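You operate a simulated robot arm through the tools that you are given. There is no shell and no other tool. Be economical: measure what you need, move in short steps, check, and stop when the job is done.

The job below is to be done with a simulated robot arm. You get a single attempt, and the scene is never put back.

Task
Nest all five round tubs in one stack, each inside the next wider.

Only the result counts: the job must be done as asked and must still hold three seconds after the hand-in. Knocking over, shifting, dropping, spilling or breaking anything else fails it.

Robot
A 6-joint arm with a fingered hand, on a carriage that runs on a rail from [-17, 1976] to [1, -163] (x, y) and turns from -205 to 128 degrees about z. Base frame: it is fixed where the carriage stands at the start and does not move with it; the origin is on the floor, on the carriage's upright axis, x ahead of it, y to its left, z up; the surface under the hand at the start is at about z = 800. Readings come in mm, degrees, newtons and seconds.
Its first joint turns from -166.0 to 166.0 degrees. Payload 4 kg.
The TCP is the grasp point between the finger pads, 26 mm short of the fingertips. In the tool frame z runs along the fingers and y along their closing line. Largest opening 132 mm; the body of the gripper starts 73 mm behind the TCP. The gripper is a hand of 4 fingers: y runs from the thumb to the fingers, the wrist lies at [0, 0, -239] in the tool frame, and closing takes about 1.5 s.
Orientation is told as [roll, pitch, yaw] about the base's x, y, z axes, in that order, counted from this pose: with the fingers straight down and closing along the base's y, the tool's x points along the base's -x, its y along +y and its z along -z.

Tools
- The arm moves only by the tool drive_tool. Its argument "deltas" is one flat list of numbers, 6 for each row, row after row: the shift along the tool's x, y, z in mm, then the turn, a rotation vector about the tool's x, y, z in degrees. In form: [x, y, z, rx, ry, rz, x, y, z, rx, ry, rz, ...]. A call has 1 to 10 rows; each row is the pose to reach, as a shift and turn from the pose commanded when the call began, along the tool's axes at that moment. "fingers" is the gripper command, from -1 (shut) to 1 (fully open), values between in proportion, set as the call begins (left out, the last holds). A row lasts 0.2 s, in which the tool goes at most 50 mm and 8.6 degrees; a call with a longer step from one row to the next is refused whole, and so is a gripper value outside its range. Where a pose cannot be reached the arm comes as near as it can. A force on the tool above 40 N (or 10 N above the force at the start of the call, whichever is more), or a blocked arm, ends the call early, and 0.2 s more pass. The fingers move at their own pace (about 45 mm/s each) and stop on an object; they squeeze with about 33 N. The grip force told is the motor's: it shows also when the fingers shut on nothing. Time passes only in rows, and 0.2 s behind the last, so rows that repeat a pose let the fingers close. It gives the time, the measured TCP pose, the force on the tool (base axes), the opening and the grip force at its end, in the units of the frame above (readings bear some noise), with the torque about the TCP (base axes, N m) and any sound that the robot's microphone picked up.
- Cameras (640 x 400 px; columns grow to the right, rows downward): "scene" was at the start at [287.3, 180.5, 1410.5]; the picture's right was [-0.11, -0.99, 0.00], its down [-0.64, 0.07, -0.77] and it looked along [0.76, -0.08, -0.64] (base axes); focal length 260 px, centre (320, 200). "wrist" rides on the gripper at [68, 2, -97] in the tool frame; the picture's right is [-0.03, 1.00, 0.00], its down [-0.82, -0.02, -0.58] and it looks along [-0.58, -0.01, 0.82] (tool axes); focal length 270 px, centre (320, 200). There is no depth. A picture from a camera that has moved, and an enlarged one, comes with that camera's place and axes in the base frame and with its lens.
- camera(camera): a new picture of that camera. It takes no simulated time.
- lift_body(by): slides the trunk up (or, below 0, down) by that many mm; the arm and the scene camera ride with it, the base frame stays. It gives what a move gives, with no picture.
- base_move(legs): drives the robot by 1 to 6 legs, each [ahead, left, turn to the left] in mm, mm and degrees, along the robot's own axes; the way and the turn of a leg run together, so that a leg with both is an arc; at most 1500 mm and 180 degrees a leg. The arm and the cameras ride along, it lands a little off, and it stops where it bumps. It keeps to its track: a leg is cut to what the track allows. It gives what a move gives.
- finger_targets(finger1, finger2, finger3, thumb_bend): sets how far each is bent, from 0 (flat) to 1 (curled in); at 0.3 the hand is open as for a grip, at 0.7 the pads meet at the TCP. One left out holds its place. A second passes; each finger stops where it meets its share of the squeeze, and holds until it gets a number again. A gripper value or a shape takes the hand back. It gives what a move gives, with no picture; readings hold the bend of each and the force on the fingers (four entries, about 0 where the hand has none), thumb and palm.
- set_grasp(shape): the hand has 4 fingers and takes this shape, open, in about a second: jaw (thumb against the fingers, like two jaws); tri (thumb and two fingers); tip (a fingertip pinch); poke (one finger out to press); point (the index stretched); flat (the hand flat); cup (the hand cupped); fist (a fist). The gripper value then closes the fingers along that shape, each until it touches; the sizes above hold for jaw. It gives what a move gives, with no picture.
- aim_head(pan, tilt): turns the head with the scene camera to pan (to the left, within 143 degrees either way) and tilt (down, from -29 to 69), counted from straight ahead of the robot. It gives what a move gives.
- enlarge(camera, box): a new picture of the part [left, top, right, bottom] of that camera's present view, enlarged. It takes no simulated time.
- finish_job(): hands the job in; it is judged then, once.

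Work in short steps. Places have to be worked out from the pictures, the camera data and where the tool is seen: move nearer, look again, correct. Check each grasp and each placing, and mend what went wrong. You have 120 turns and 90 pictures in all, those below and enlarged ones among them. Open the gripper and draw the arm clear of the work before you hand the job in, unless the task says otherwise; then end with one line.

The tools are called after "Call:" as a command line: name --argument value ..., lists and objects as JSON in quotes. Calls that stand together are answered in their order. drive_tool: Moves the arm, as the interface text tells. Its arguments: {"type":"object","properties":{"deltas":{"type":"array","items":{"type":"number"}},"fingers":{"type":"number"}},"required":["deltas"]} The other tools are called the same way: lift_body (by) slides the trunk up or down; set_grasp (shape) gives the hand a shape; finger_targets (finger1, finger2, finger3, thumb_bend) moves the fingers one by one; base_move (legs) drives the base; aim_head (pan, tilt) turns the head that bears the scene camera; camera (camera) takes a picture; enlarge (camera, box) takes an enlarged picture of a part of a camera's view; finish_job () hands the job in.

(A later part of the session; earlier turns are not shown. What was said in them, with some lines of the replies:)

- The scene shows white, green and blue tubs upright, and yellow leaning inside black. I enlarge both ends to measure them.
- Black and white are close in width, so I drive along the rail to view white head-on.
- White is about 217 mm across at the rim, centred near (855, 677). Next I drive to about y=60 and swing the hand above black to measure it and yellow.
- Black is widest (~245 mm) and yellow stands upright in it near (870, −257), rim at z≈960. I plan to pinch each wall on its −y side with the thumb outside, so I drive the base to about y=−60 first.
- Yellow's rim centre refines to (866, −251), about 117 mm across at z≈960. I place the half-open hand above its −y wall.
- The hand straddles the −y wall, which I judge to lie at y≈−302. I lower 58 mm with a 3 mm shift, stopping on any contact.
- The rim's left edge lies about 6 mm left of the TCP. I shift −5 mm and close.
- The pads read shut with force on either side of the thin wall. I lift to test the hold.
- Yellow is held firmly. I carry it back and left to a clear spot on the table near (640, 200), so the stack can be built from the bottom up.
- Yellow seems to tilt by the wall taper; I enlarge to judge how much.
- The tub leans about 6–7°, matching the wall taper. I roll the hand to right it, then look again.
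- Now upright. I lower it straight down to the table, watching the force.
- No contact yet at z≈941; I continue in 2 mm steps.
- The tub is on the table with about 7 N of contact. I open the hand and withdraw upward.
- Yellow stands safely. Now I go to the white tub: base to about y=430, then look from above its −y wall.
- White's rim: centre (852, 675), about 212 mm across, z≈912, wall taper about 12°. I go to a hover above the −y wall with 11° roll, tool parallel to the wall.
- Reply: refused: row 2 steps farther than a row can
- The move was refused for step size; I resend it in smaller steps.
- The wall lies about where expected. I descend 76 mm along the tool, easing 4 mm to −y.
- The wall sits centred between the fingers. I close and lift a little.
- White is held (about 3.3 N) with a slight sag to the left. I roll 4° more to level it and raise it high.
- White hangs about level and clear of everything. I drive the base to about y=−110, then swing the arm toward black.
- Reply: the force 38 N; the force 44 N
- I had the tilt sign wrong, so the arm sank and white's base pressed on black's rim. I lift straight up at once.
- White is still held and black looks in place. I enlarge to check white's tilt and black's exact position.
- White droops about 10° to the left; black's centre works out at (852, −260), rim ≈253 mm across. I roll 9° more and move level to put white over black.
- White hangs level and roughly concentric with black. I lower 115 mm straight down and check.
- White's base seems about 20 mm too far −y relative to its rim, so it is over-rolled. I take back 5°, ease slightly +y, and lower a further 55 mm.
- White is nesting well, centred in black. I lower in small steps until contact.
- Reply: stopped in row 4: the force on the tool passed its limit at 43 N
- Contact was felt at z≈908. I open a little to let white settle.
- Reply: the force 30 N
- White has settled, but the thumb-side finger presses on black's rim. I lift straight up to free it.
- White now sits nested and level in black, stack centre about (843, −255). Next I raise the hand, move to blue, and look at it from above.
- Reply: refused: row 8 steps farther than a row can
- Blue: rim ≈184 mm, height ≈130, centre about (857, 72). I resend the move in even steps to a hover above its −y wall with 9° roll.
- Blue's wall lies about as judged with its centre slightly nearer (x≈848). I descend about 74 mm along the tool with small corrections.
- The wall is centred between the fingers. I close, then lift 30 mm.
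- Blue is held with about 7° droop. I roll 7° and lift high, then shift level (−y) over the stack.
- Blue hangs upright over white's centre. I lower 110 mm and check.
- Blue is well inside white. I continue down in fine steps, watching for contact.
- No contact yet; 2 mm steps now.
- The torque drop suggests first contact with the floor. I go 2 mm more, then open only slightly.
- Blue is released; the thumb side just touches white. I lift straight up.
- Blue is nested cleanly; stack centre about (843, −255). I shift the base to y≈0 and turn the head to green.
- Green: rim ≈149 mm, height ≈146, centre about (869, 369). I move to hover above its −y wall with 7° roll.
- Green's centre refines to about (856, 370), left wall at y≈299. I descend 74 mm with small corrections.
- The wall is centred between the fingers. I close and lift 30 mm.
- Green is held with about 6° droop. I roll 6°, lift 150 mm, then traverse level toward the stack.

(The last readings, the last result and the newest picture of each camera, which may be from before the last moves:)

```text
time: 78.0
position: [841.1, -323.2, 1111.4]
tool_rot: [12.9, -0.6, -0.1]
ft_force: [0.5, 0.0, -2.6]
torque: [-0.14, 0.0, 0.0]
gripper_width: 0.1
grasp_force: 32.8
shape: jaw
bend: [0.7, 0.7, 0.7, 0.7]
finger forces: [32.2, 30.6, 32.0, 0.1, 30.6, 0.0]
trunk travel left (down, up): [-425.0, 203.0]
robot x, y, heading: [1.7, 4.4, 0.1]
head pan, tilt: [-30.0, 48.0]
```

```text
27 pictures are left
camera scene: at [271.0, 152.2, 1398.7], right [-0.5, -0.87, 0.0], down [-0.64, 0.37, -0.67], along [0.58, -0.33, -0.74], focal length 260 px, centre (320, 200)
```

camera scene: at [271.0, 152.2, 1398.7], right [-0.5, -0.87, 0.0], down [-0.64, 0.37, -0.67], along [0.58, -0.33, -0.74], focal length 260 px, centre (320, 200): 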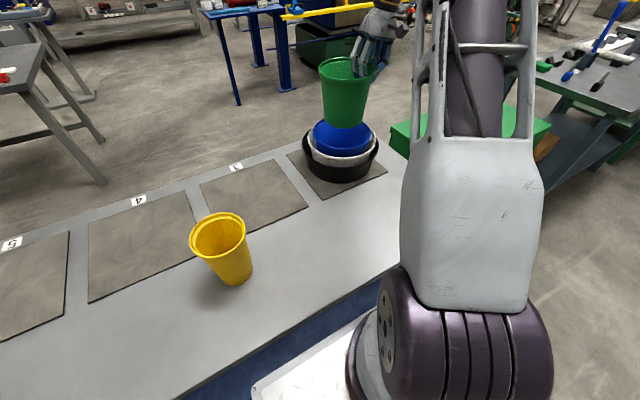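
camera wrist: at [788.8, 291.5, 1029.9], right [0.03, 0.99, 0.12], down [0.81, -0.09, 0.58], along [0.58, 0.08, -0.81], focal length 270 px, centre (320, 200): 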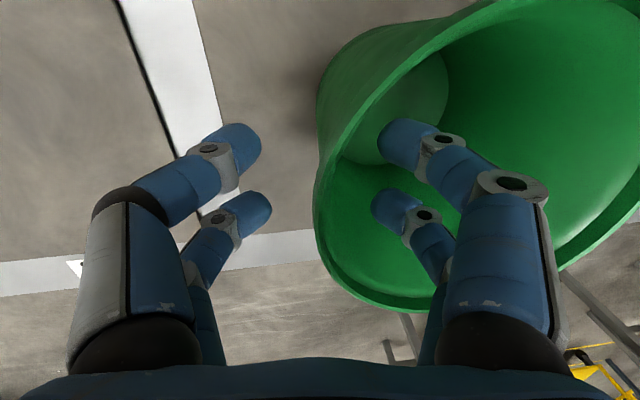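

Green is over the stack; I enlarge to check alignment before lowering.

Call:
enlarge --camera "scene" --box '[270, 50, 414, 200]'

Call:
camera --camera "wrist"

```text
2.67 times, centred on (342, 125) of scene
camera zoom: at [271.0, 152.2, 1398.7], right [-0.5, -0.87, 0.0], down [-0.64, 0.37, -0.67], along [0.58, -0.33, -0.74], focal length 692 px, centre (261, 400)
```

zoom: 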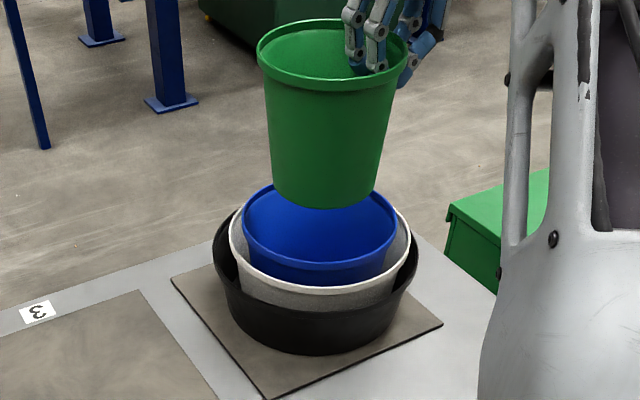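

```text
25 pictures are left
camera wrist: at [772.9, -342.4, 1206.8], right [0.03, 0.97, 0.23], down [0.81, -0.15, 0.56], along [0.58, 0.17, -0.79], focal length 270 px, centre (320, 200)
```

wrist: 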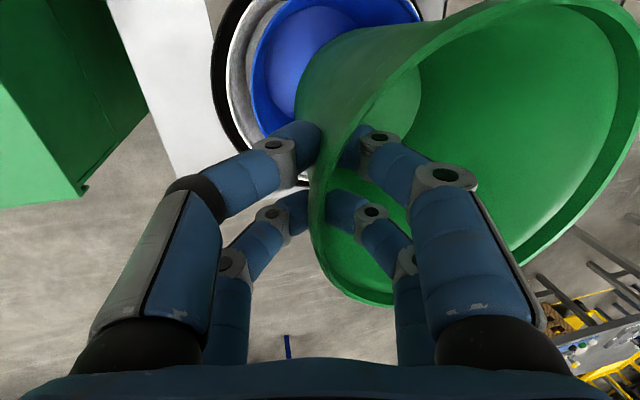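

Green is upright and roughly concentric with blue. I lower 110 mm with a small +y correction and check.

Call:
drive_tool --deltas '[1, -5, 36, 0, 0, 0, 2, -13, 72, 0, 0, 0, 2, -20.7, 107, 0, 0, 0, 2, -20.7, 107, 0, 0, 0]'

Call:
enlarge --camera "scene" --box '[270, 50, 414, 200]'

```text
time: 79.0
position: [843.1, -317.4, 1002.1]
tool_rot: [12.9, -0.6, -0.1]
ft_force: [0.0, 0.0, -1.8]
torque: [-0.16, 0.01, -0.01]
gripper_width: 0.0
grasp_force: 32.4
shape: jaw
bend: [0.7, 0.7, 0.7, 0.71]
finger forces: [32.3, 30.5, 31.7, 0.0, 30.7, 0.1]
trunk travel left (down, up): [-425.0, 203.0]
robot x, y, heading: [-4.6, 1.2, 0.1]
head pan, tilt: [-30.0, 48.0]
```

```text
2.67 times, centred on (342, 125) of scene
camera zoom: at [270.9, 152.2, 1398.7], right [-0.5, -0.87, 0.0], down [-0.64, 0.37, -0.67], along [0.58, -0.33, -0.74], focal length 692 px, centre (261, 400)
```

zoom: 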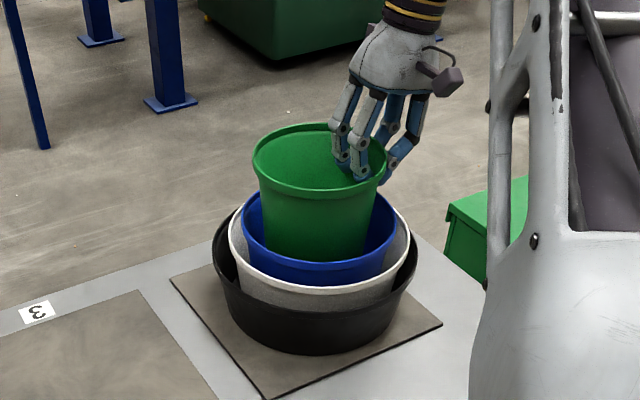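

Green is entering blue centrally. I lower a further 38 mm in shrinking steps.

Call:
drive_tool --deltas '[0, -3.4, 14.6, 0, 0, 0, 0, -6, 26, 0, 0, 0, 0, -7.4, 32, 0, 0, 0, 0, -8.6, 37, 0, 0, 0]'

Call:
enlarge --camera "scene" --box '[270, 50, 414, 200]'

```text
time: 80.0
position: [843.4, -315.4, 964.9]
tool_rot: [13.0, -0.5, -0.1]
ft_force: [-0.3, -0.2, -3.0]
torque: [-0.15, -0.02, 0.0]
gripper_width: 0.0
grasp_force: 33.1
shape: jaw
bend: [0.7, 0.7, 0.7, 0.71]
finger forces: [32.3, 30.5, 31.9, 0.0, 30.6, 0.0]
trunk travel left (down, up): [-425.0, 203.0]
robot x, y, heading: [0.5, -1.0, -0.2]
head pan, tilt: [-30.0, 48.0]
```

```text
2.67 times, centred on (342, 125) of scene
camera zoom: at [270.9, 152.2, 1398.7], right [-0.5, -0.87, 0.0], down [-0.64, 0.37, -0.67], along [0.58, -0.33, -0.74], focal length 692 px, centre (261, 400)
```

zoom: 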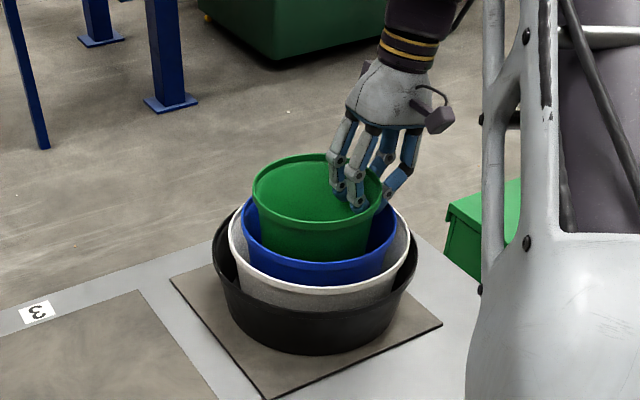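

Still free and centred. I continue in 2–3 mm steps.

Call:
drive_tool --deltas '[0, -0.7, 3, 0, 0, 0, 0, -1.3, 5.8, 0, 0, 0, 0, -1.8, 7.8, 0, 0, 0, 0, -2.2, 9.7, 0, 0, 0, 0, -2.7, 11.7, 0, 0, 0]'

```text
time: 81.2
position: [841.6, -318.4, 952.5]
tool_rot: [13.0, -0.5, 0.0]
ft_force: [-0.9, 2.8, 0.1]
torque: [-0.15, -0.02, 0.05]
gripper_width: 0.0
grasp_force: 33.2
shape: jaw
bend: [0.7, 0.7, 0.7, 0.71]
finger forces: [32.7, 31.7, 35.7, 0.0, 30.5, 0.1]
trunk travel left (down, up): [-425.0, 203.0]
robot x, y, heading: [3.1, 3.1, 0.1]
head pan, tilt: [-30.0, 48.0]
```

Light contact begins. I go 2 mm more and then open slightly.

Call:
drive_tool --deltas '[0, 0.2, 2, 0, 0, 0]'

Call:
drive_tool --deltas '[0, 0, 0, 0, 0, 0, 0, 0, 0, 0, 0, 0, 0, 0, 0, 0, 0, 0]' --fingers -0.75

Call:
enlarge --camera "scene" --box '[270, 50, 414, 200]'

Call:
camera --camera "wrist"

```text
time: 81.6
position: [841.7, -317.2, 950.9]
tool_rot: [13.0, -0.4, -0.1]
ft_force: [-1.1, 0.5, -0.4]
torque: [-0.24, -0.02, 0.04]
gripper_width: 0.0
grasp_force: 32.8
shape: jaw
bend: [0.7, 0.7, 0.7, 0.71]
finger forces: [32.6, 31.7, 35.9, 0.1, 30.6, 0.0]
trunk travel left (down, up): [-425.0, 203.0]
robot x, y, heading: [-0.4, 1.7, 0.0]
head pan, tilt: [-30.0, 48.0]
```

```text
time: 82.4
position: [842.9, -317.8, 952.6]
tool_rot: [13.0, -0.5, -0.1]
ft_force: [-0.1, 1.9, 3.0]
torque: [-0.08, -0.09, 0.03]
gripper_width: 16.0
grasp_force: 0.0
shape: jaw
bend: [0.72, 0.72, 0.73, 0.7]
finger forces: [0.1, 0.0, 4.1, 0.0, 0.0, 0.1]
trunk travel left (down, up): [-425.0, 203.0]
robot x, y, heading: [1.3, 2.1, -0.1]
head pan, tilt: [-30.0, 48.0]
```

```text
2.67 times, centred on (342, 125) of scene
camera zoom: at [270.8, 152.3, 1398.7], right [-0.5, -0.87, 0.0], down [-0.64, 0.37, -0.67], along [0.58, -0.33, -0.74], focal length 692 px, centre (261, 400)
```

zoom: 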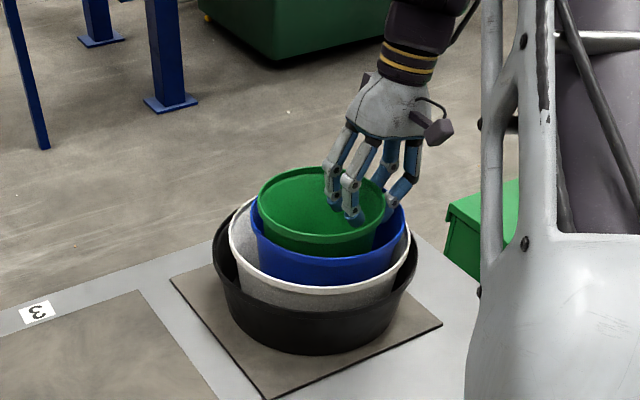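

```text
21 pictures are left
camera wrist: at [772.6, -338.0, 1046.7], right [0.03, 0.97, 0.23], down [0.81, -0.15, 0.56], along [0.58, 0.17, -0.79], focal length 270 px, centre (320, 200)
```

wrist: 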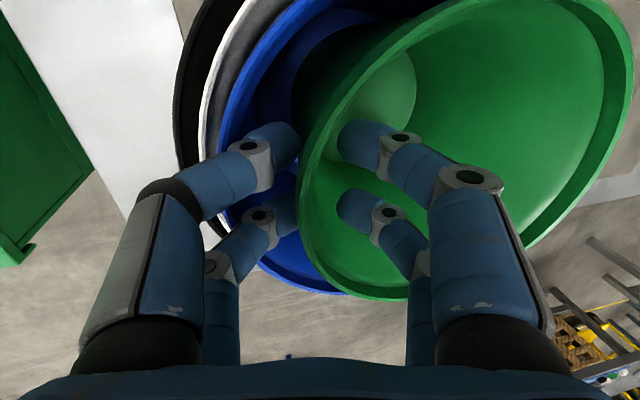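

Green has settled inside blue. I lift the hand straight up.

Call:
drive_tool --deltas '[0, 1.2, -5, 0, 0, 0, 0, 4.6, -20, 0, 0, 0, 0, 12, -53, 0, 0, 0, 0, 22, -97, 0, 0, 0, 0, 28, -125, 0, 0, 0]'

Call:
enlarge --camera "scene" --box '[270, 50, 414, 200]'

Call:
camera --camera "wrist"

```text
time: 83.6
position: [843.1, -319.4, 1079.6]
tool_rot: [13.0, -0.4, -0.1]
ft_force: [-0.1, 0.4, 0.3]
torque: [0.01, 0.02, 0.02]
gripper_width: 16.4
grasp_force: 0.2
shape: jaw
bend: [0.72, 0.72, 0.72, 0.7]
finger forces: [0.0, 0.1, 0.0, 0.0, 0.0, 0.0]
trunk travel left (down, up): [-425.0, 203.0]
robot x, y, heading: [-0.0, 2.9, -0.1]
head pan, tilt: [-30.0, 48.0]
```

```text
2.67 times, centred on (342, 125) of scene
camera zoom: at [271.1, 152.1, 1398.6], right [-0.5, -0.87, 0.0], down [-0.64, 0.37, -0.67], along [0.58, -0.33, -0.74], focal length 692 px, centre (261, 400)
```

zoom: 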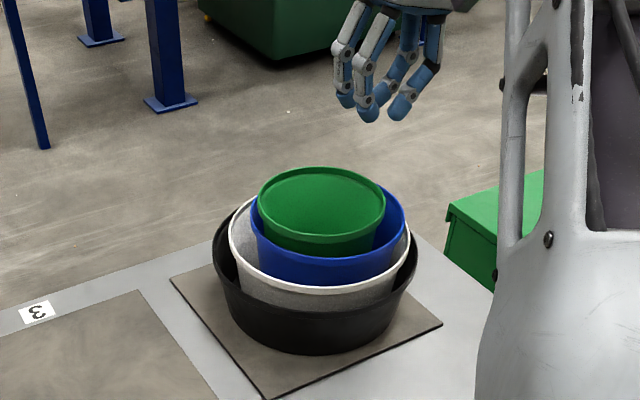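

```text
19 pictures are left
camera wrist: at [772.8, -339.3, 1173.6], right [0.03, 0.97, 0.23], down [0.81, -0.15, 0.56], along [0.58, 0.17, -0.79], focal length 270 px, centre (320, 200)
```

wrist: 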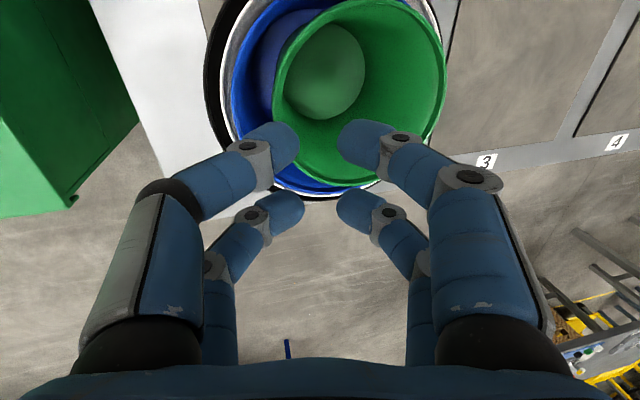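

The four tubs are nested, green centred at about (844, −257). Now I go back for yellow, hovering above its −y wall.

Call:
drive_tool --deltas '[18.8, 38.7, 15, 0.6, 0, 0, 37.6, 77.4, 30, 1.2, 0, 0, 56.4, 116, 45, 1.8, 0, 0, 75.2, 154.8, 60, 2.4, 0, 0, 94, 193.5, 75, 3, 0, 0, 112.8, 232, 90, 3.6, 0, 0, 131.6, 271, 105, 4.2, 0, 0, 150.4, 309.6, 120, 4.8, 0, 0, 169, 348, 135, 5.4, 0, 0, 188, 387, 150, 6, 0, 0]' --fingers -0.2

Call:
aim_head --pan 0 --tilt 55

Call:
drive_tool --deltas '[10, 20, 5, 0, 0, 0, 19, 38, 10, 0, 0, 0, 19, 38, 10, 0, 0, 0]'

Call:
camera --camera "wrist"

Call:
camera --camera "scene"

```text
time: 85.8
position: [650.8, 88.2, 1013.9]
tool_rot: [7.0, -0.5, -0.1]
ft_force: [-0.1, 0.5, 0.1]
torque: [0.06, 0.02, -0.02]
gripper_width: 52.2
grasp_force: 0.1
shape: jaw
bend: [0.73, 0.73, 0.73, 0.7]
finger forces: [0.0, 0.1, 0.0, 0.0, 0.0, 0.0]
trunk travel left (down, up): [-425.0, 203.0]
robot x, y, heading: [-0.3, -2.8, -0.1]
head pan, tilt: [-30.0, 48.0]
```

```text
time: 86.8
position: [650.9, 88.1, 1014.5]
tool_rot: [7.0, -0.5, -0.2]
ft_force: [0.2, -0.1, -0.6]
torque: [-0.04, -0.01, 0.04]
gripper_width: 52.7
grasp_force: 0.1
shape: jaw
bend: [0.73, 0.73, 0.73, 0.7]
finger forces: [0.0, 0.1, 0.0, 0.1, 0.1, 0.0]
trunk travel left (down, up): [-425.0, 203.0]
robot x, y, heading: [1.6, -0.3, 0.1]
head pan, tilt: [0.0, 55.0]
```

```text
time: 87.6
position: [633.8, 130.8, 1013.1]
tool_rot: [7.0, -0.4, -0.1]
ft_force: [0.0, 0.1, -0.4]
torque: [0.0, -0.02, 0.02]
gripper_width: 52.1
grasp_force: 0.0
shape: jaw
bend: [0.73, 0.73, 0.73, 0.7]
finger forces: [0.1, 0.0, 0.0, 0.1, 0.0, 0.0]
trunk travel left (down, up): [-425.0, 203.0]
robot x, y, heading: [-3.3, -0.6, 0.3]
head pan, tilt: [0.0, 55.0]
```

```text
18 pictures are left
camera wrist: at [564.6, 120.4, 1109.5], right [0.03, 0.99, 0.12], down [0.81, -0.09, 0.58], along [0.58, 0.08, -0.81], focal length 270 px, centre (320, 200)
```

wrist: 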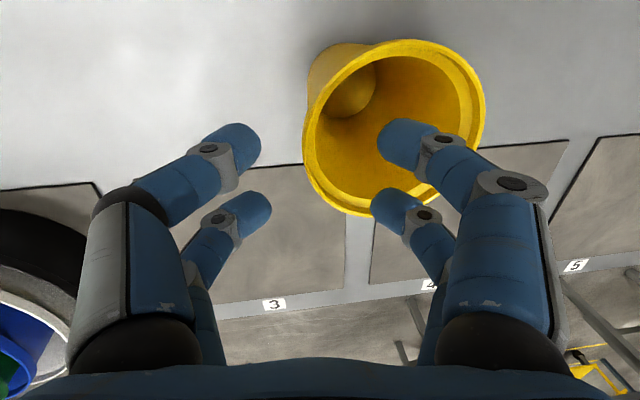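

```text
17 pictures are left
camera scene: at [274.8, 191.6, 1389.5], right [0.0, -1.0, 0.0], down [-0.82, 0.0, -0.57], along [0.57, 0.0, -0.82], focal length 260 px, centre (320, 200)
```

scene: 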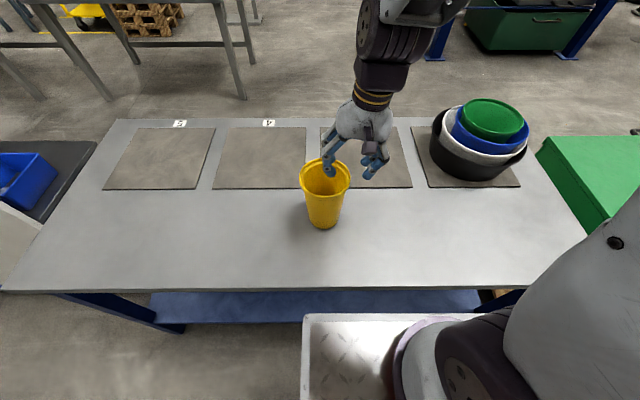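

Yellow's rim: centre (640, 185), left edge y≈127, z≈948. I descend 72 mm with corrections and check before closing.

Call:
drive_tool --deltas '[-3, -3, 30, 0, 0, 0, -5, -5, 52, 0, 0, 0, -5, -5, 72, 0, 0, 0]'

Call:
camera --camera "wrist"

```text
time: 88.4
position: [640.4, 134.7, 940.6]
tool_rot: [7.1, -0.6, -0.1]
ft_force: [-0.4, -0.2, 0.0]
torque: [0.01, 0.0, 0.0]
gripper_width: 52.5
grasp_force: 0.1
shape: jaw
bend: [0.73, 0.73, 0.73, 0.7]
finger forces: [0.1, 0.0, 0.0, 0.1, 0.0, 0.1]
trunk travel left (down, up): [-425.0, 203.0]
robot x, y, heading: [-0.5, 1.7, 0.2]
head pan, tilt: [0.0, 55.0]
```

```text
16 pictures are left
camera wrist: at [571.3, 124.8, 1036.5], right [0.03, 0.99, 0.12], down [0.81, -0.09, 0.58], along [0.58, 0.08, -0.81], focal length 270 px, centre (320, 200)
```

wrist: 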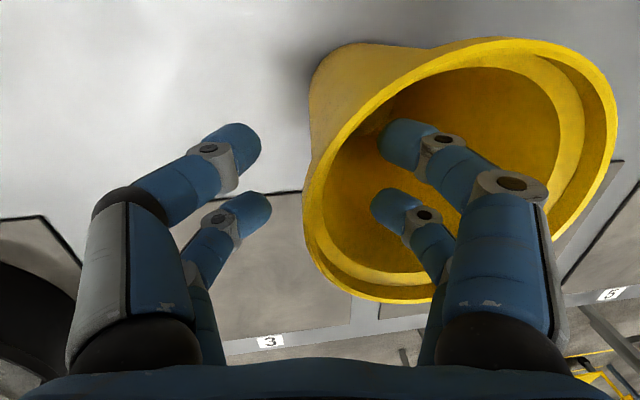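

The wall is centred. I close and lift.

Call:
drive_tool --deltas '[0, 0, 0, 0, 0, 0, 0, 0, 0, 0, 0, 0, 0, 0, 0, 0, 0, 0, 0, 0, 0, 0, 0, 0, 0, 0, 0, 0, 0, 0, 0, 0, 0, 0, 0, 0, 0, 0, 0, 0, 0, 0]' --fingers -1

Call:
drive_tool --deltas '[0, 1, -5, 0, 0, 0, 0, 2, -15, 0, 0, 0, 0, 4, -30, 0, 0, 0, 0, 4, -30, 0, 0, 0]'

Call:
enlarge --camera "scene" --box '[250, 110, 410, 235]'

```text
time: 90.0
position: [640.6, 135.4, 939.9]
tool_rot: [6.9, -0.5, -0.1]
ft_force: [-0.5, 0.1, -0.5]
torque: [-0.03, 0.01, 0.0]
gripper_width: 0.0
grasp_force: 32.3
shape: jaw
bend: [0.7, 0.7, 0.7, 0.71]
finger forces: [29.6, 30.9, 29.3, 0.0, 28.6, 0.0]
trunk travel left (down, up): [-425.0, 203.0]
robot x, y, heading: [1.5, 2.0, -0.3]
head pan, tilt: [0.0, 55.0]
```

```text
time: 91.0
position: [639.9, 136.6, 972.3]
tool_rot: [7.1, -0.5, -0.1]
ft_force: [0.4, -0.2, -1.8]
torque: [-0.11, 0.02, 0.01]
gripper_width: 0.0
grasp_force: 33.1
shape: jaw
bend: [0.7, 0.7, 0.7, 0.71]
finger forces: [29.8, 31.2, 29.5, 0.0, 28.8, 0.0]
trunk travel left (down, up): [-425.0, 203.0]
robot x, y, heading: [0.1, 5.6, 0.0]
head pan, tilt: [0.0, 55.0]
```

```text
3.20 times, centred on (330, 172) of scene
camera zoom: at [274.8, 191.6, 1389.4], right [0.0, -1.0, 0.0], down [-0.82, 0.0, -0.57], along [0.57, 0.0, -0.82], focal length 831 px, centre (288, 288)
```

zoom: 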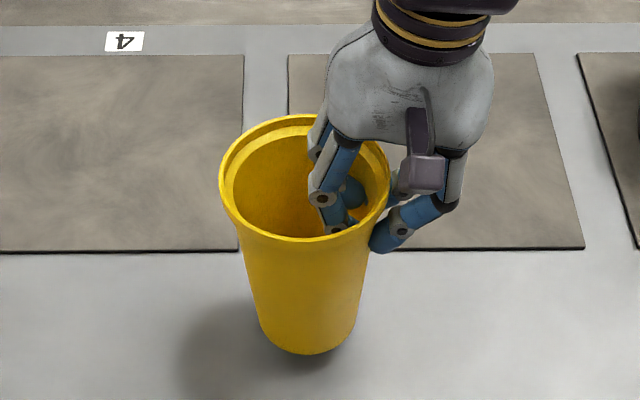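

Yellow is held, leaning about 3.5°. I roll 3.5°, lift 155 mm, then traverse over the stack.

Call:
drive_tool --deltas '[0, 4.7, -38.5, -2, 0, 0, 0, 9.4, -77, -3.5, 0, 0, 0, 14.2, -115, -3.5, 0, 0, 0, 18.9, -153.8, -3.5, 0, 0, 0, 18.9, -153.8, -3.5, 0, 0]'

Call:
drive_tool --deltas '[-20.4, -43.7, -8.1, 0, 0, 0, -40.8, -87.4, -16.2, 0, 0, 0, -61.2, -131, -24.3, 0, 0, 0, -81.6, -174.7, -32.4, 0, 0, 0, -102, -218.4, -40.5, 0, 0, 0, -122.4, -262, -48.6, 0, 0, 0, -142.8, -305.7, -56.7, 0, 0, 0, -163.2, -349.4, -64.8, 0, 0, 0, -183.6, -393, -72.9, 0, 0, 0, -204, -436.6, -80.9, 0, 0, 0]'

Call:
aim_head --pan -30 --tilt 48

Call:
enlarge --camera "scene" --box '[254, 30, 446, 200]'

Call:
camera --camera "wrist"

```text
time: 92.2
position: [641.1, 135.0, 1127.9]
tool_rot: [10.5, -0.4, -0.2]
ft_force: [-0.1, -0.2, -1.3]
torque: [-0.08, 0.0, -0.03]
gripper_width: 0.3
grasp_force: 33.1
shape: jaw
bend: [0.7, 0.7, 0.7, 0.71]
finger forces: [30.4, 31.3, 29.8, 0.1, 29.2, 0.1]
trunk travel left (down, up): [-425.0, 203.0]
robot x, y, heading: [0.1, -1.0, 0.1]
head pan, tilt: [0.0, 55.0]
```

```text
time: 94.4
position: [840.8, -309.8, 1126.0]
tool_rot: [10.6, -0.5, 0.0]
ft_force: [0.1, 0.1, -2.1]
torque: [-0.15, -0.02, -0.01]
gripper_width: 0.0
grasp_force: 33.2
shape: jaw
bend: [0.7, 0.7, 0.7, 0.71]
finger forces: [30.3, 31.6, 30.2, 0.1, 28.9, 0.0]
trunk travel left (down, up): [-425.0, 203.0]
robot x, y, heading: [3.9, 1.4, -0.0]
head pan, tilt: [0.0, 55.0]
```

```text
time: 95.3
position: [842.0, -309.0, 1126.0]
tool_rot: [10.5, -0.5, -0.1]
ft_force: [0.5, 0.1, -1.6]
torque: [-0.03, -0.03, 0.0]
gripper_width: 0.3
grasp_force: 33.2
shape: jaw
bend: [0.7, 0.7, 0.7, 0.71]
finger forces: [30.3, 31.6, 30.2, 0.0, 28.8, 0.0]
trunk travel left (down, up): [-425.0, 203.0]
robot x, y, heading: [-4.3, 3.6, -0.2]
head pan, tilt: [-30.0, 48.0]
```

```text
2.35 times, centred on (350, 115) of scene
camera zoom: at [271.0, 152.2, 1398.7], right [-0.5, -0.87, 0.0], down [-0.64, 0.37, -0.67], along [0.58, -0.33, -0.74], focal length 611 px, centre (249, 400)
```

zoom: 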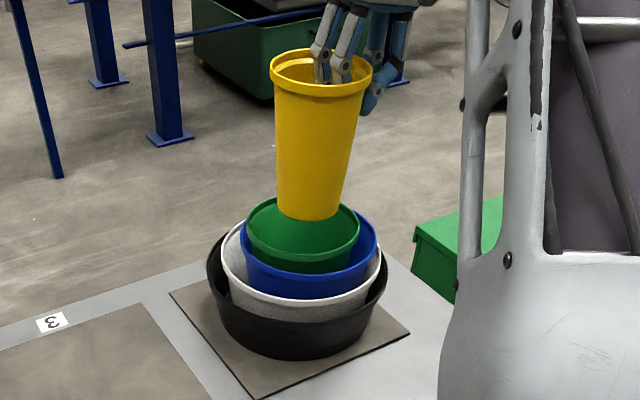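

```text
13 pictures are left
camera wrist: at [772.6, -325.5, 1220.7], right [0.03, 0.98, 0.18], down [0.81, -0.13, 0.57], along [0.58, 0.13, -0.8], focal length 270 px, centre (320, 200)
```

wrist: 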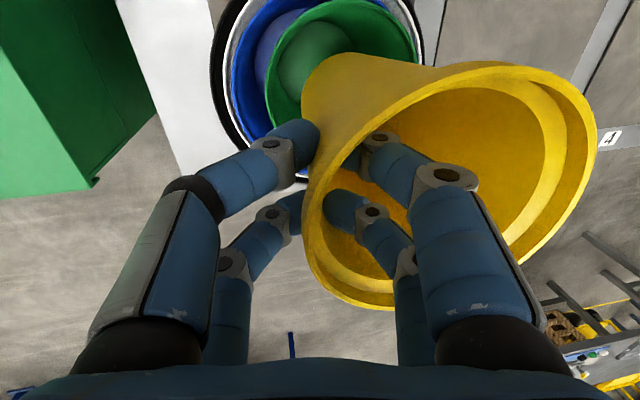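

Yellow hangs vertical but about 11 mm too far toward −y. I shift +12 mm in y, lower 95 mm and check.

Call:
drive_tool --deltas '[0, 11.8, 2.2, 0, 0, 0, 0, 6, 34, 0, 0, 0, 0, 0, 66, 0, 0, 0, 0, -5.5, 95.6, 0, 0, 0, 0, -5.5, 95.6, 0, 0, 0]'

Call:
enlarge --camera "scene" --box '[254, 30, 446, 200]'

```text
time: 96.5
position: [843.1, -299.2, 1031.8]
tool_rot: [10.5, -0.4, -0.1]
ft_force: [-0.1, 0.1, -1.5]
torque: [-0.09, 0.02, -0.02]
gripper_width: 0.3
grasp_force: 32.9
shape: jaw
bend: [0.7, 0.7, 0.7, 0.71]
finger forces: [30.4, 31.7, 30.4, 0.0, 29.0, 0.0]
trunk travel left (down, up): [-425.0, 203.0]
robot x, y, heading: [6.0, 3.9, -0.0]
head pan, tilt: [-30.0, 48.0]
```

```text
2.35 times, centred on (350, 115) of scene
camera zoom: at [270.9, 152.2, 1398.7], right [-0.5, -0.87, 0.0], down [-0.64, 0.37, -0.67], along [0.58, -0.33, -0.74], focal length 611 px, centre (249, 400)
```

zoom: 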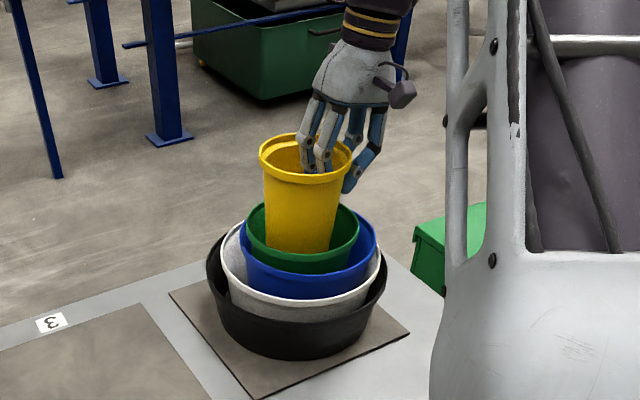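

Yellow is well centred in green. I keep lowering, in shrinking steps.

Call:
drive_tool --deltas '[0, -3.6, 19.7, 0, 0, 0, 0, -6.4, 34.4, 0, 0, 0, 0, -8.2, 44, 0, 0, 0, 0, -9.1, 49, 0, 0, 0]'

Call:
enlarge --camera "scene" --box '[254, 30, 446, 200]'

```text
time: 97.5
position: [844.8, -297.7, 983.1]
tool_rot: [10.5, -0.5, -0.1]
ft_force: [-0.5, -0.1, -1.3]
torque: [-0.08, -0.03, -0.02]
gripper_width: 0.0
grasp_force: 33.1
shape: jaw
bend: [0.7, 0.7, 0.7, 0.71]
finger forces: [30.4, 31.7, 30.4, 0.1, 29.0, 0.0]
trunk travel left (down, up): [-425.0, 203.0]
robot x, y, heading: [0.8, 2.5, 0.2]
head pan, tilt: [-30.0, 48.0]
```

```text
2.35 times, centred on (350, 115) of scene
camera zoom: at [270.9, 152.2, 1398.7], right [-0.5, -0.87, 0.0], down [-0.64, 0.37, -0.67], along [0.58, -0.33, -0.74], focal length 611 px, centre (249, 400)
```

zoom: 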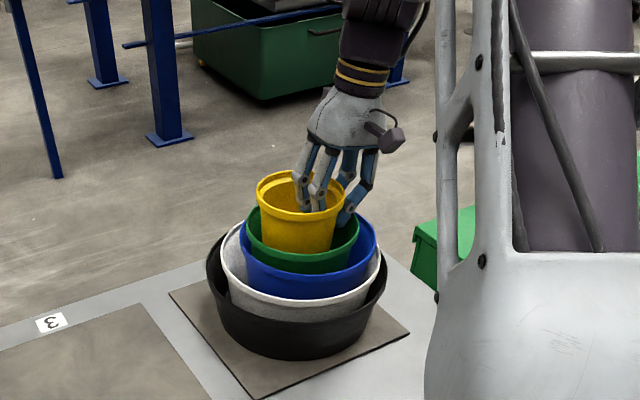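

Call:
drive_tool --deltas '[0, -0.7, 3.9, 0, 0, 0, 0, -1.3, 6.9, 0, 0, 0, 0, -1.8, 9.8, 0, 0, 0, 0, -2.4, 12.8, 0, 0, 0]'

```text
time: 98.5
position: [844.1, -296.0, 970.1]
tool_rot: [10.5, -0.4, -0.1]
ft_force: [-0.4, 0.4, -1.5]
torque: [-0.12, -0.02, -0.03]
gripper_width: 0.1
grasp_force: 33.2
shape: jaw
bend: [0.7, 0.7, 0.7, 0.71]
finger forces: [30.6, 32.3, 32.2, 0.1, 29.0, 0.0]
trunk travel left (down, up): [-425.0, 203.0]
robot x, y, heading: [-1.7, 4.1, -0.2]
head pan, tilt: [-30.0, 48.0]
```

No clear contact at z≈970; finger forces rise slightly. I continue in 2 mm steps.

Call:
drive_tool --deltas '[0, -0.4, 2, 0, 0, 0, 0, -0.7, 3.9, 0, 0, 0, 0, -1.1, 5.9, 0, 0, 0]'

Call:
enlarge --camera "scene" --box '[254, 30, 446, 200]'

```text
time: 99.3
position: [844.7, -297.2, 966.9]
tool_rot: [10.4, -0.7, -0.2]
ft_force: [-1.0, 1.1, 14.5]
torque: [-0.19, -0.02, 0.02]
gripper_width: 0.1
grasp_force: 32.5
shape: jaw
bend: [0.71, 0.7, 0.7, 0.71]
finger forces: [32.8, 33.5, 42.6, 0.1, 31.0, 0.0]
trunk travel left (down, up): [-425.0, 203.0]
robot x, y, heading: [1.9, 0.3, 0.1]
head pan, tilt: [-30.0, 48.0]
```

```text
2.35 times, centred on (350, 115) of scene
camera zoom: at [270.3, 152.5, 1398.9], right [-0.5, -0.87, 0.0], down [-0.64, 0.37, -0.67], along [0.58, -0.33, -0.74], focal length 611 px, centre (249, 400)
```

zoom: 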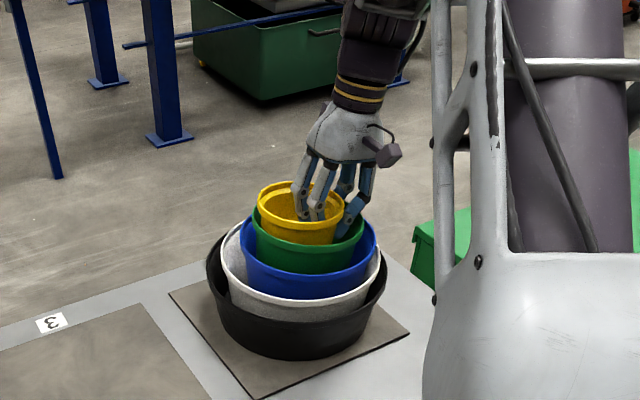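

Firm contact, with green nudged a little, likely by the thumb. I back off 2 mm and open slightly.

Call:
drive_tool --deltas '[0, 2.4, -1.5, 0, 0, 0, 0, 2.4, -1.5, 0, 0, 0]'

Call:
drive_tool --deltas '[0, 0, 0, 0, 0, 0, 0, 0, 0, 0, 0, 0, 0, 0, 0, 0, 0, 0]' --fingers -0.75

Call:
drive_tool --deltas '[0, 1, -5, 0, 0, 0, 0, 3.7, -20, 0, 0, 0, 0, 10, -53, 0, 0, 0, 0, 18, -97, 0, 0, 0, 0, 23, -125, 0, 0, 0]'

Call:
enlarge --camera "scene" --box '[254, 30, 446, 200]'

Call:
camera --camera "wrist"

```text
time: 99.9
position: [843.8, -294.0, 966.2]
tool_rot: [10.5, -0.5, -0.1]
ft_force: [0.1, 1.8, 7.5]
torque: [-0.16, -0.11, 0.02]
gripper_width: 0.0
grasp_force: 33.0
shape: jaw
bend: [0.71, 0.7, 0.7, 0.71]
finger forces: [32.1, 33.1, 39.8, 0.0, 30.2, 0.1]
trunk travel left (down, up): [-425.0, 203.0]
robot x, y, heading: [0.1, 2.4, -0.2]
head pan, tilt: [-30.0, 48.0]
```

```text
time: 100.7
position: [844.0, -295.7, 966.5]
tool_rot: [10.4, -0.3, -0.1]
ft_force: [-0.6, 1.6, 1.5]
torque: [-0.03, -0.01, 0.04]
gripper_width: 16.2
grasp_force: 0.1
shape: jaw
bend: [0.72, 0.72, 0.72, 0.7]
finger forces: [0.0, 0.0, 3.2, 0.0, 0.0, 0.0]
trunk travel left (down, up): [-425.0, 203.0]
robot x, y, heading: [1.6, 0.8, -0.1]
head pan, tilt: [-30.0, 48.0]
```

```text
time: 101.9
position: [843.6, -294.1, 1094.9]
tool_rot: [10.6, -0.5, -0.1]
ft_force: [0.1, -1.4, 0.3]
torque: [-0.01, 0.05, -0.01]
gripper_width: 16.6
grasp_force: 0.1
shape: jaw
bend: [0.72, 0.72, 0.72, 0.7]
finger forces: [0.1, 0.1, 0.0, 0.0, 0.0, 0.1]
trunk travel left (down, up): [-425.0, 203.0]
robot x, y, heading: [-0.1, 1.0, -0.1]
head pan, tilt: [-30.0, 48.0]
```

```text
2.35 times, centred on (350, 115) of scene
camera zoom: at [271.1, 152.1, 1398.6], right [-0.5, -0.87, 0.0], down [-0.64, 0.37, -0.67], along [0.58, -0.33, -0.74], focal length 611 px, centre (249, 400)
```

zoom: 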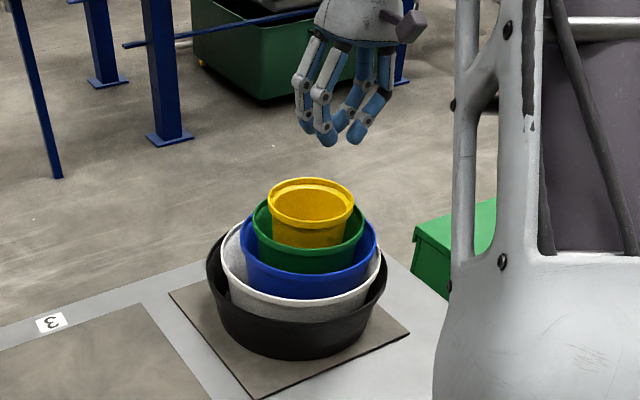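

```text
8 pictures are left
camera wrist: at [774.1, -310.7, 1190.3], right [0.03, 0.98, 0.18], down [0.81, -0.13, 0.57], along [0.58, 0.13, -0.8], focal length 270 px, centre (320, 200)
```

wrist: 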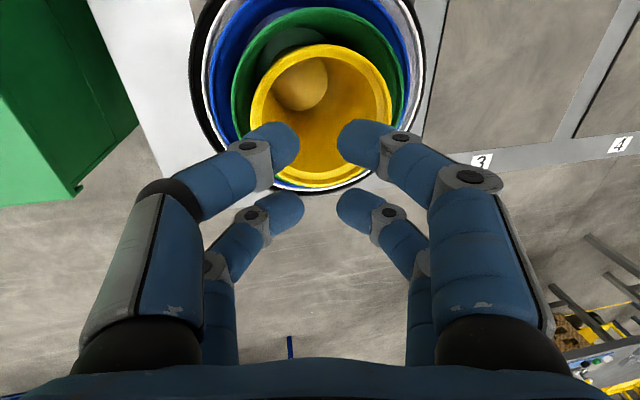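

All five are nested and level. I open the hand, draw the arm back clear and take one last look.

Call:
drive_tool --deltas '[0, 8, -45, 0, 0, 0, 45, 8, -45, 0, 0, 0, 90, 8, -45, 0, 0, 0, 135, 8, -45, 0, 0, 0, 180, 8, -45, 0, 0, 0, 180, 50, -37, 0, 0, 0, 180, 98, -30, 0, 0, 0, 180, 146, -30, 0, 0, 0, 180, 146, -30, 0, 0, 0]' --fingers 0.5

Call:
camera --camera "scene"

Call:
enlarge --camera "scene" --box '[290, 90, 410, 200]'

```text
time: 103.9
position: [663.9, -156.6, 1149.0]
tool_rot: [10.5, -0.5, -0.1]
ft_force: [0.3, -0.3, 0.7]
torque: [0.01, 0.02, 0.0]
gripper_width: 98.7
grasp_force: 0.1
shape: jaw
bend: [0.64, 0.64, 0.64, 0.51]
finger forces: [0.0, 0.1, 0.0, 0.0, 0.1, 0.0]
trunk travel left (down, up): [-425.0, 203.0]
robot x, y, heading: [-1.3, 2.2, 0.1]
head pan, tilt: [-30.0, 48.0]
```

```text
7 pictures are left
camera scene: at [270.9, 152.1, 1398.7], right [-0.5, -0.87, 0.0], down [-0.64, 0.37, -0.67], along [0.58, -0.33, -0.74], focal length 260 px, centre (320, 200)
```

scene: 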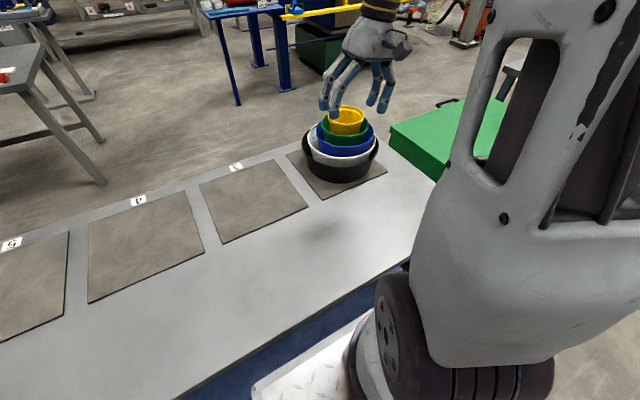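

```text
3.64 times, centred on (350, 145) of scene
camera zoom: at [270.9, 152.1, 1398.7], right [-0.5, -0.87, 0.0], down [-0.64, 0.37, -0.67], along [0.58, -0.33, -0.74], focal length 944 px, centre (211, 400)
```

zoom: 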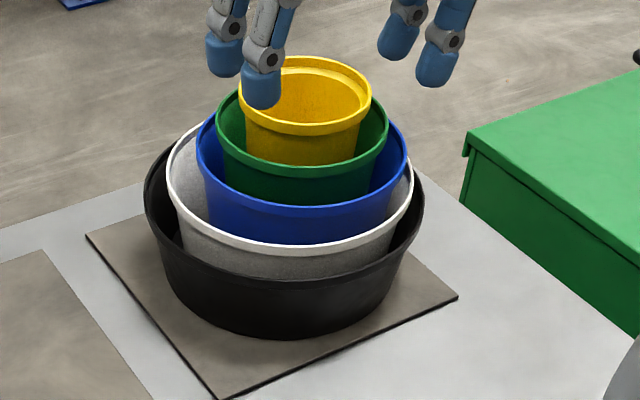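

The stack stands level, each tub inside the next wider, and the arm is clear. I hand the job in.

Call:
finish_job

```text
The job is handed in.
```

All five tubs are nested in one stack, yellow in green in blue in white in black; it stood level in the last picture, with the arm clear, when I handed it in.
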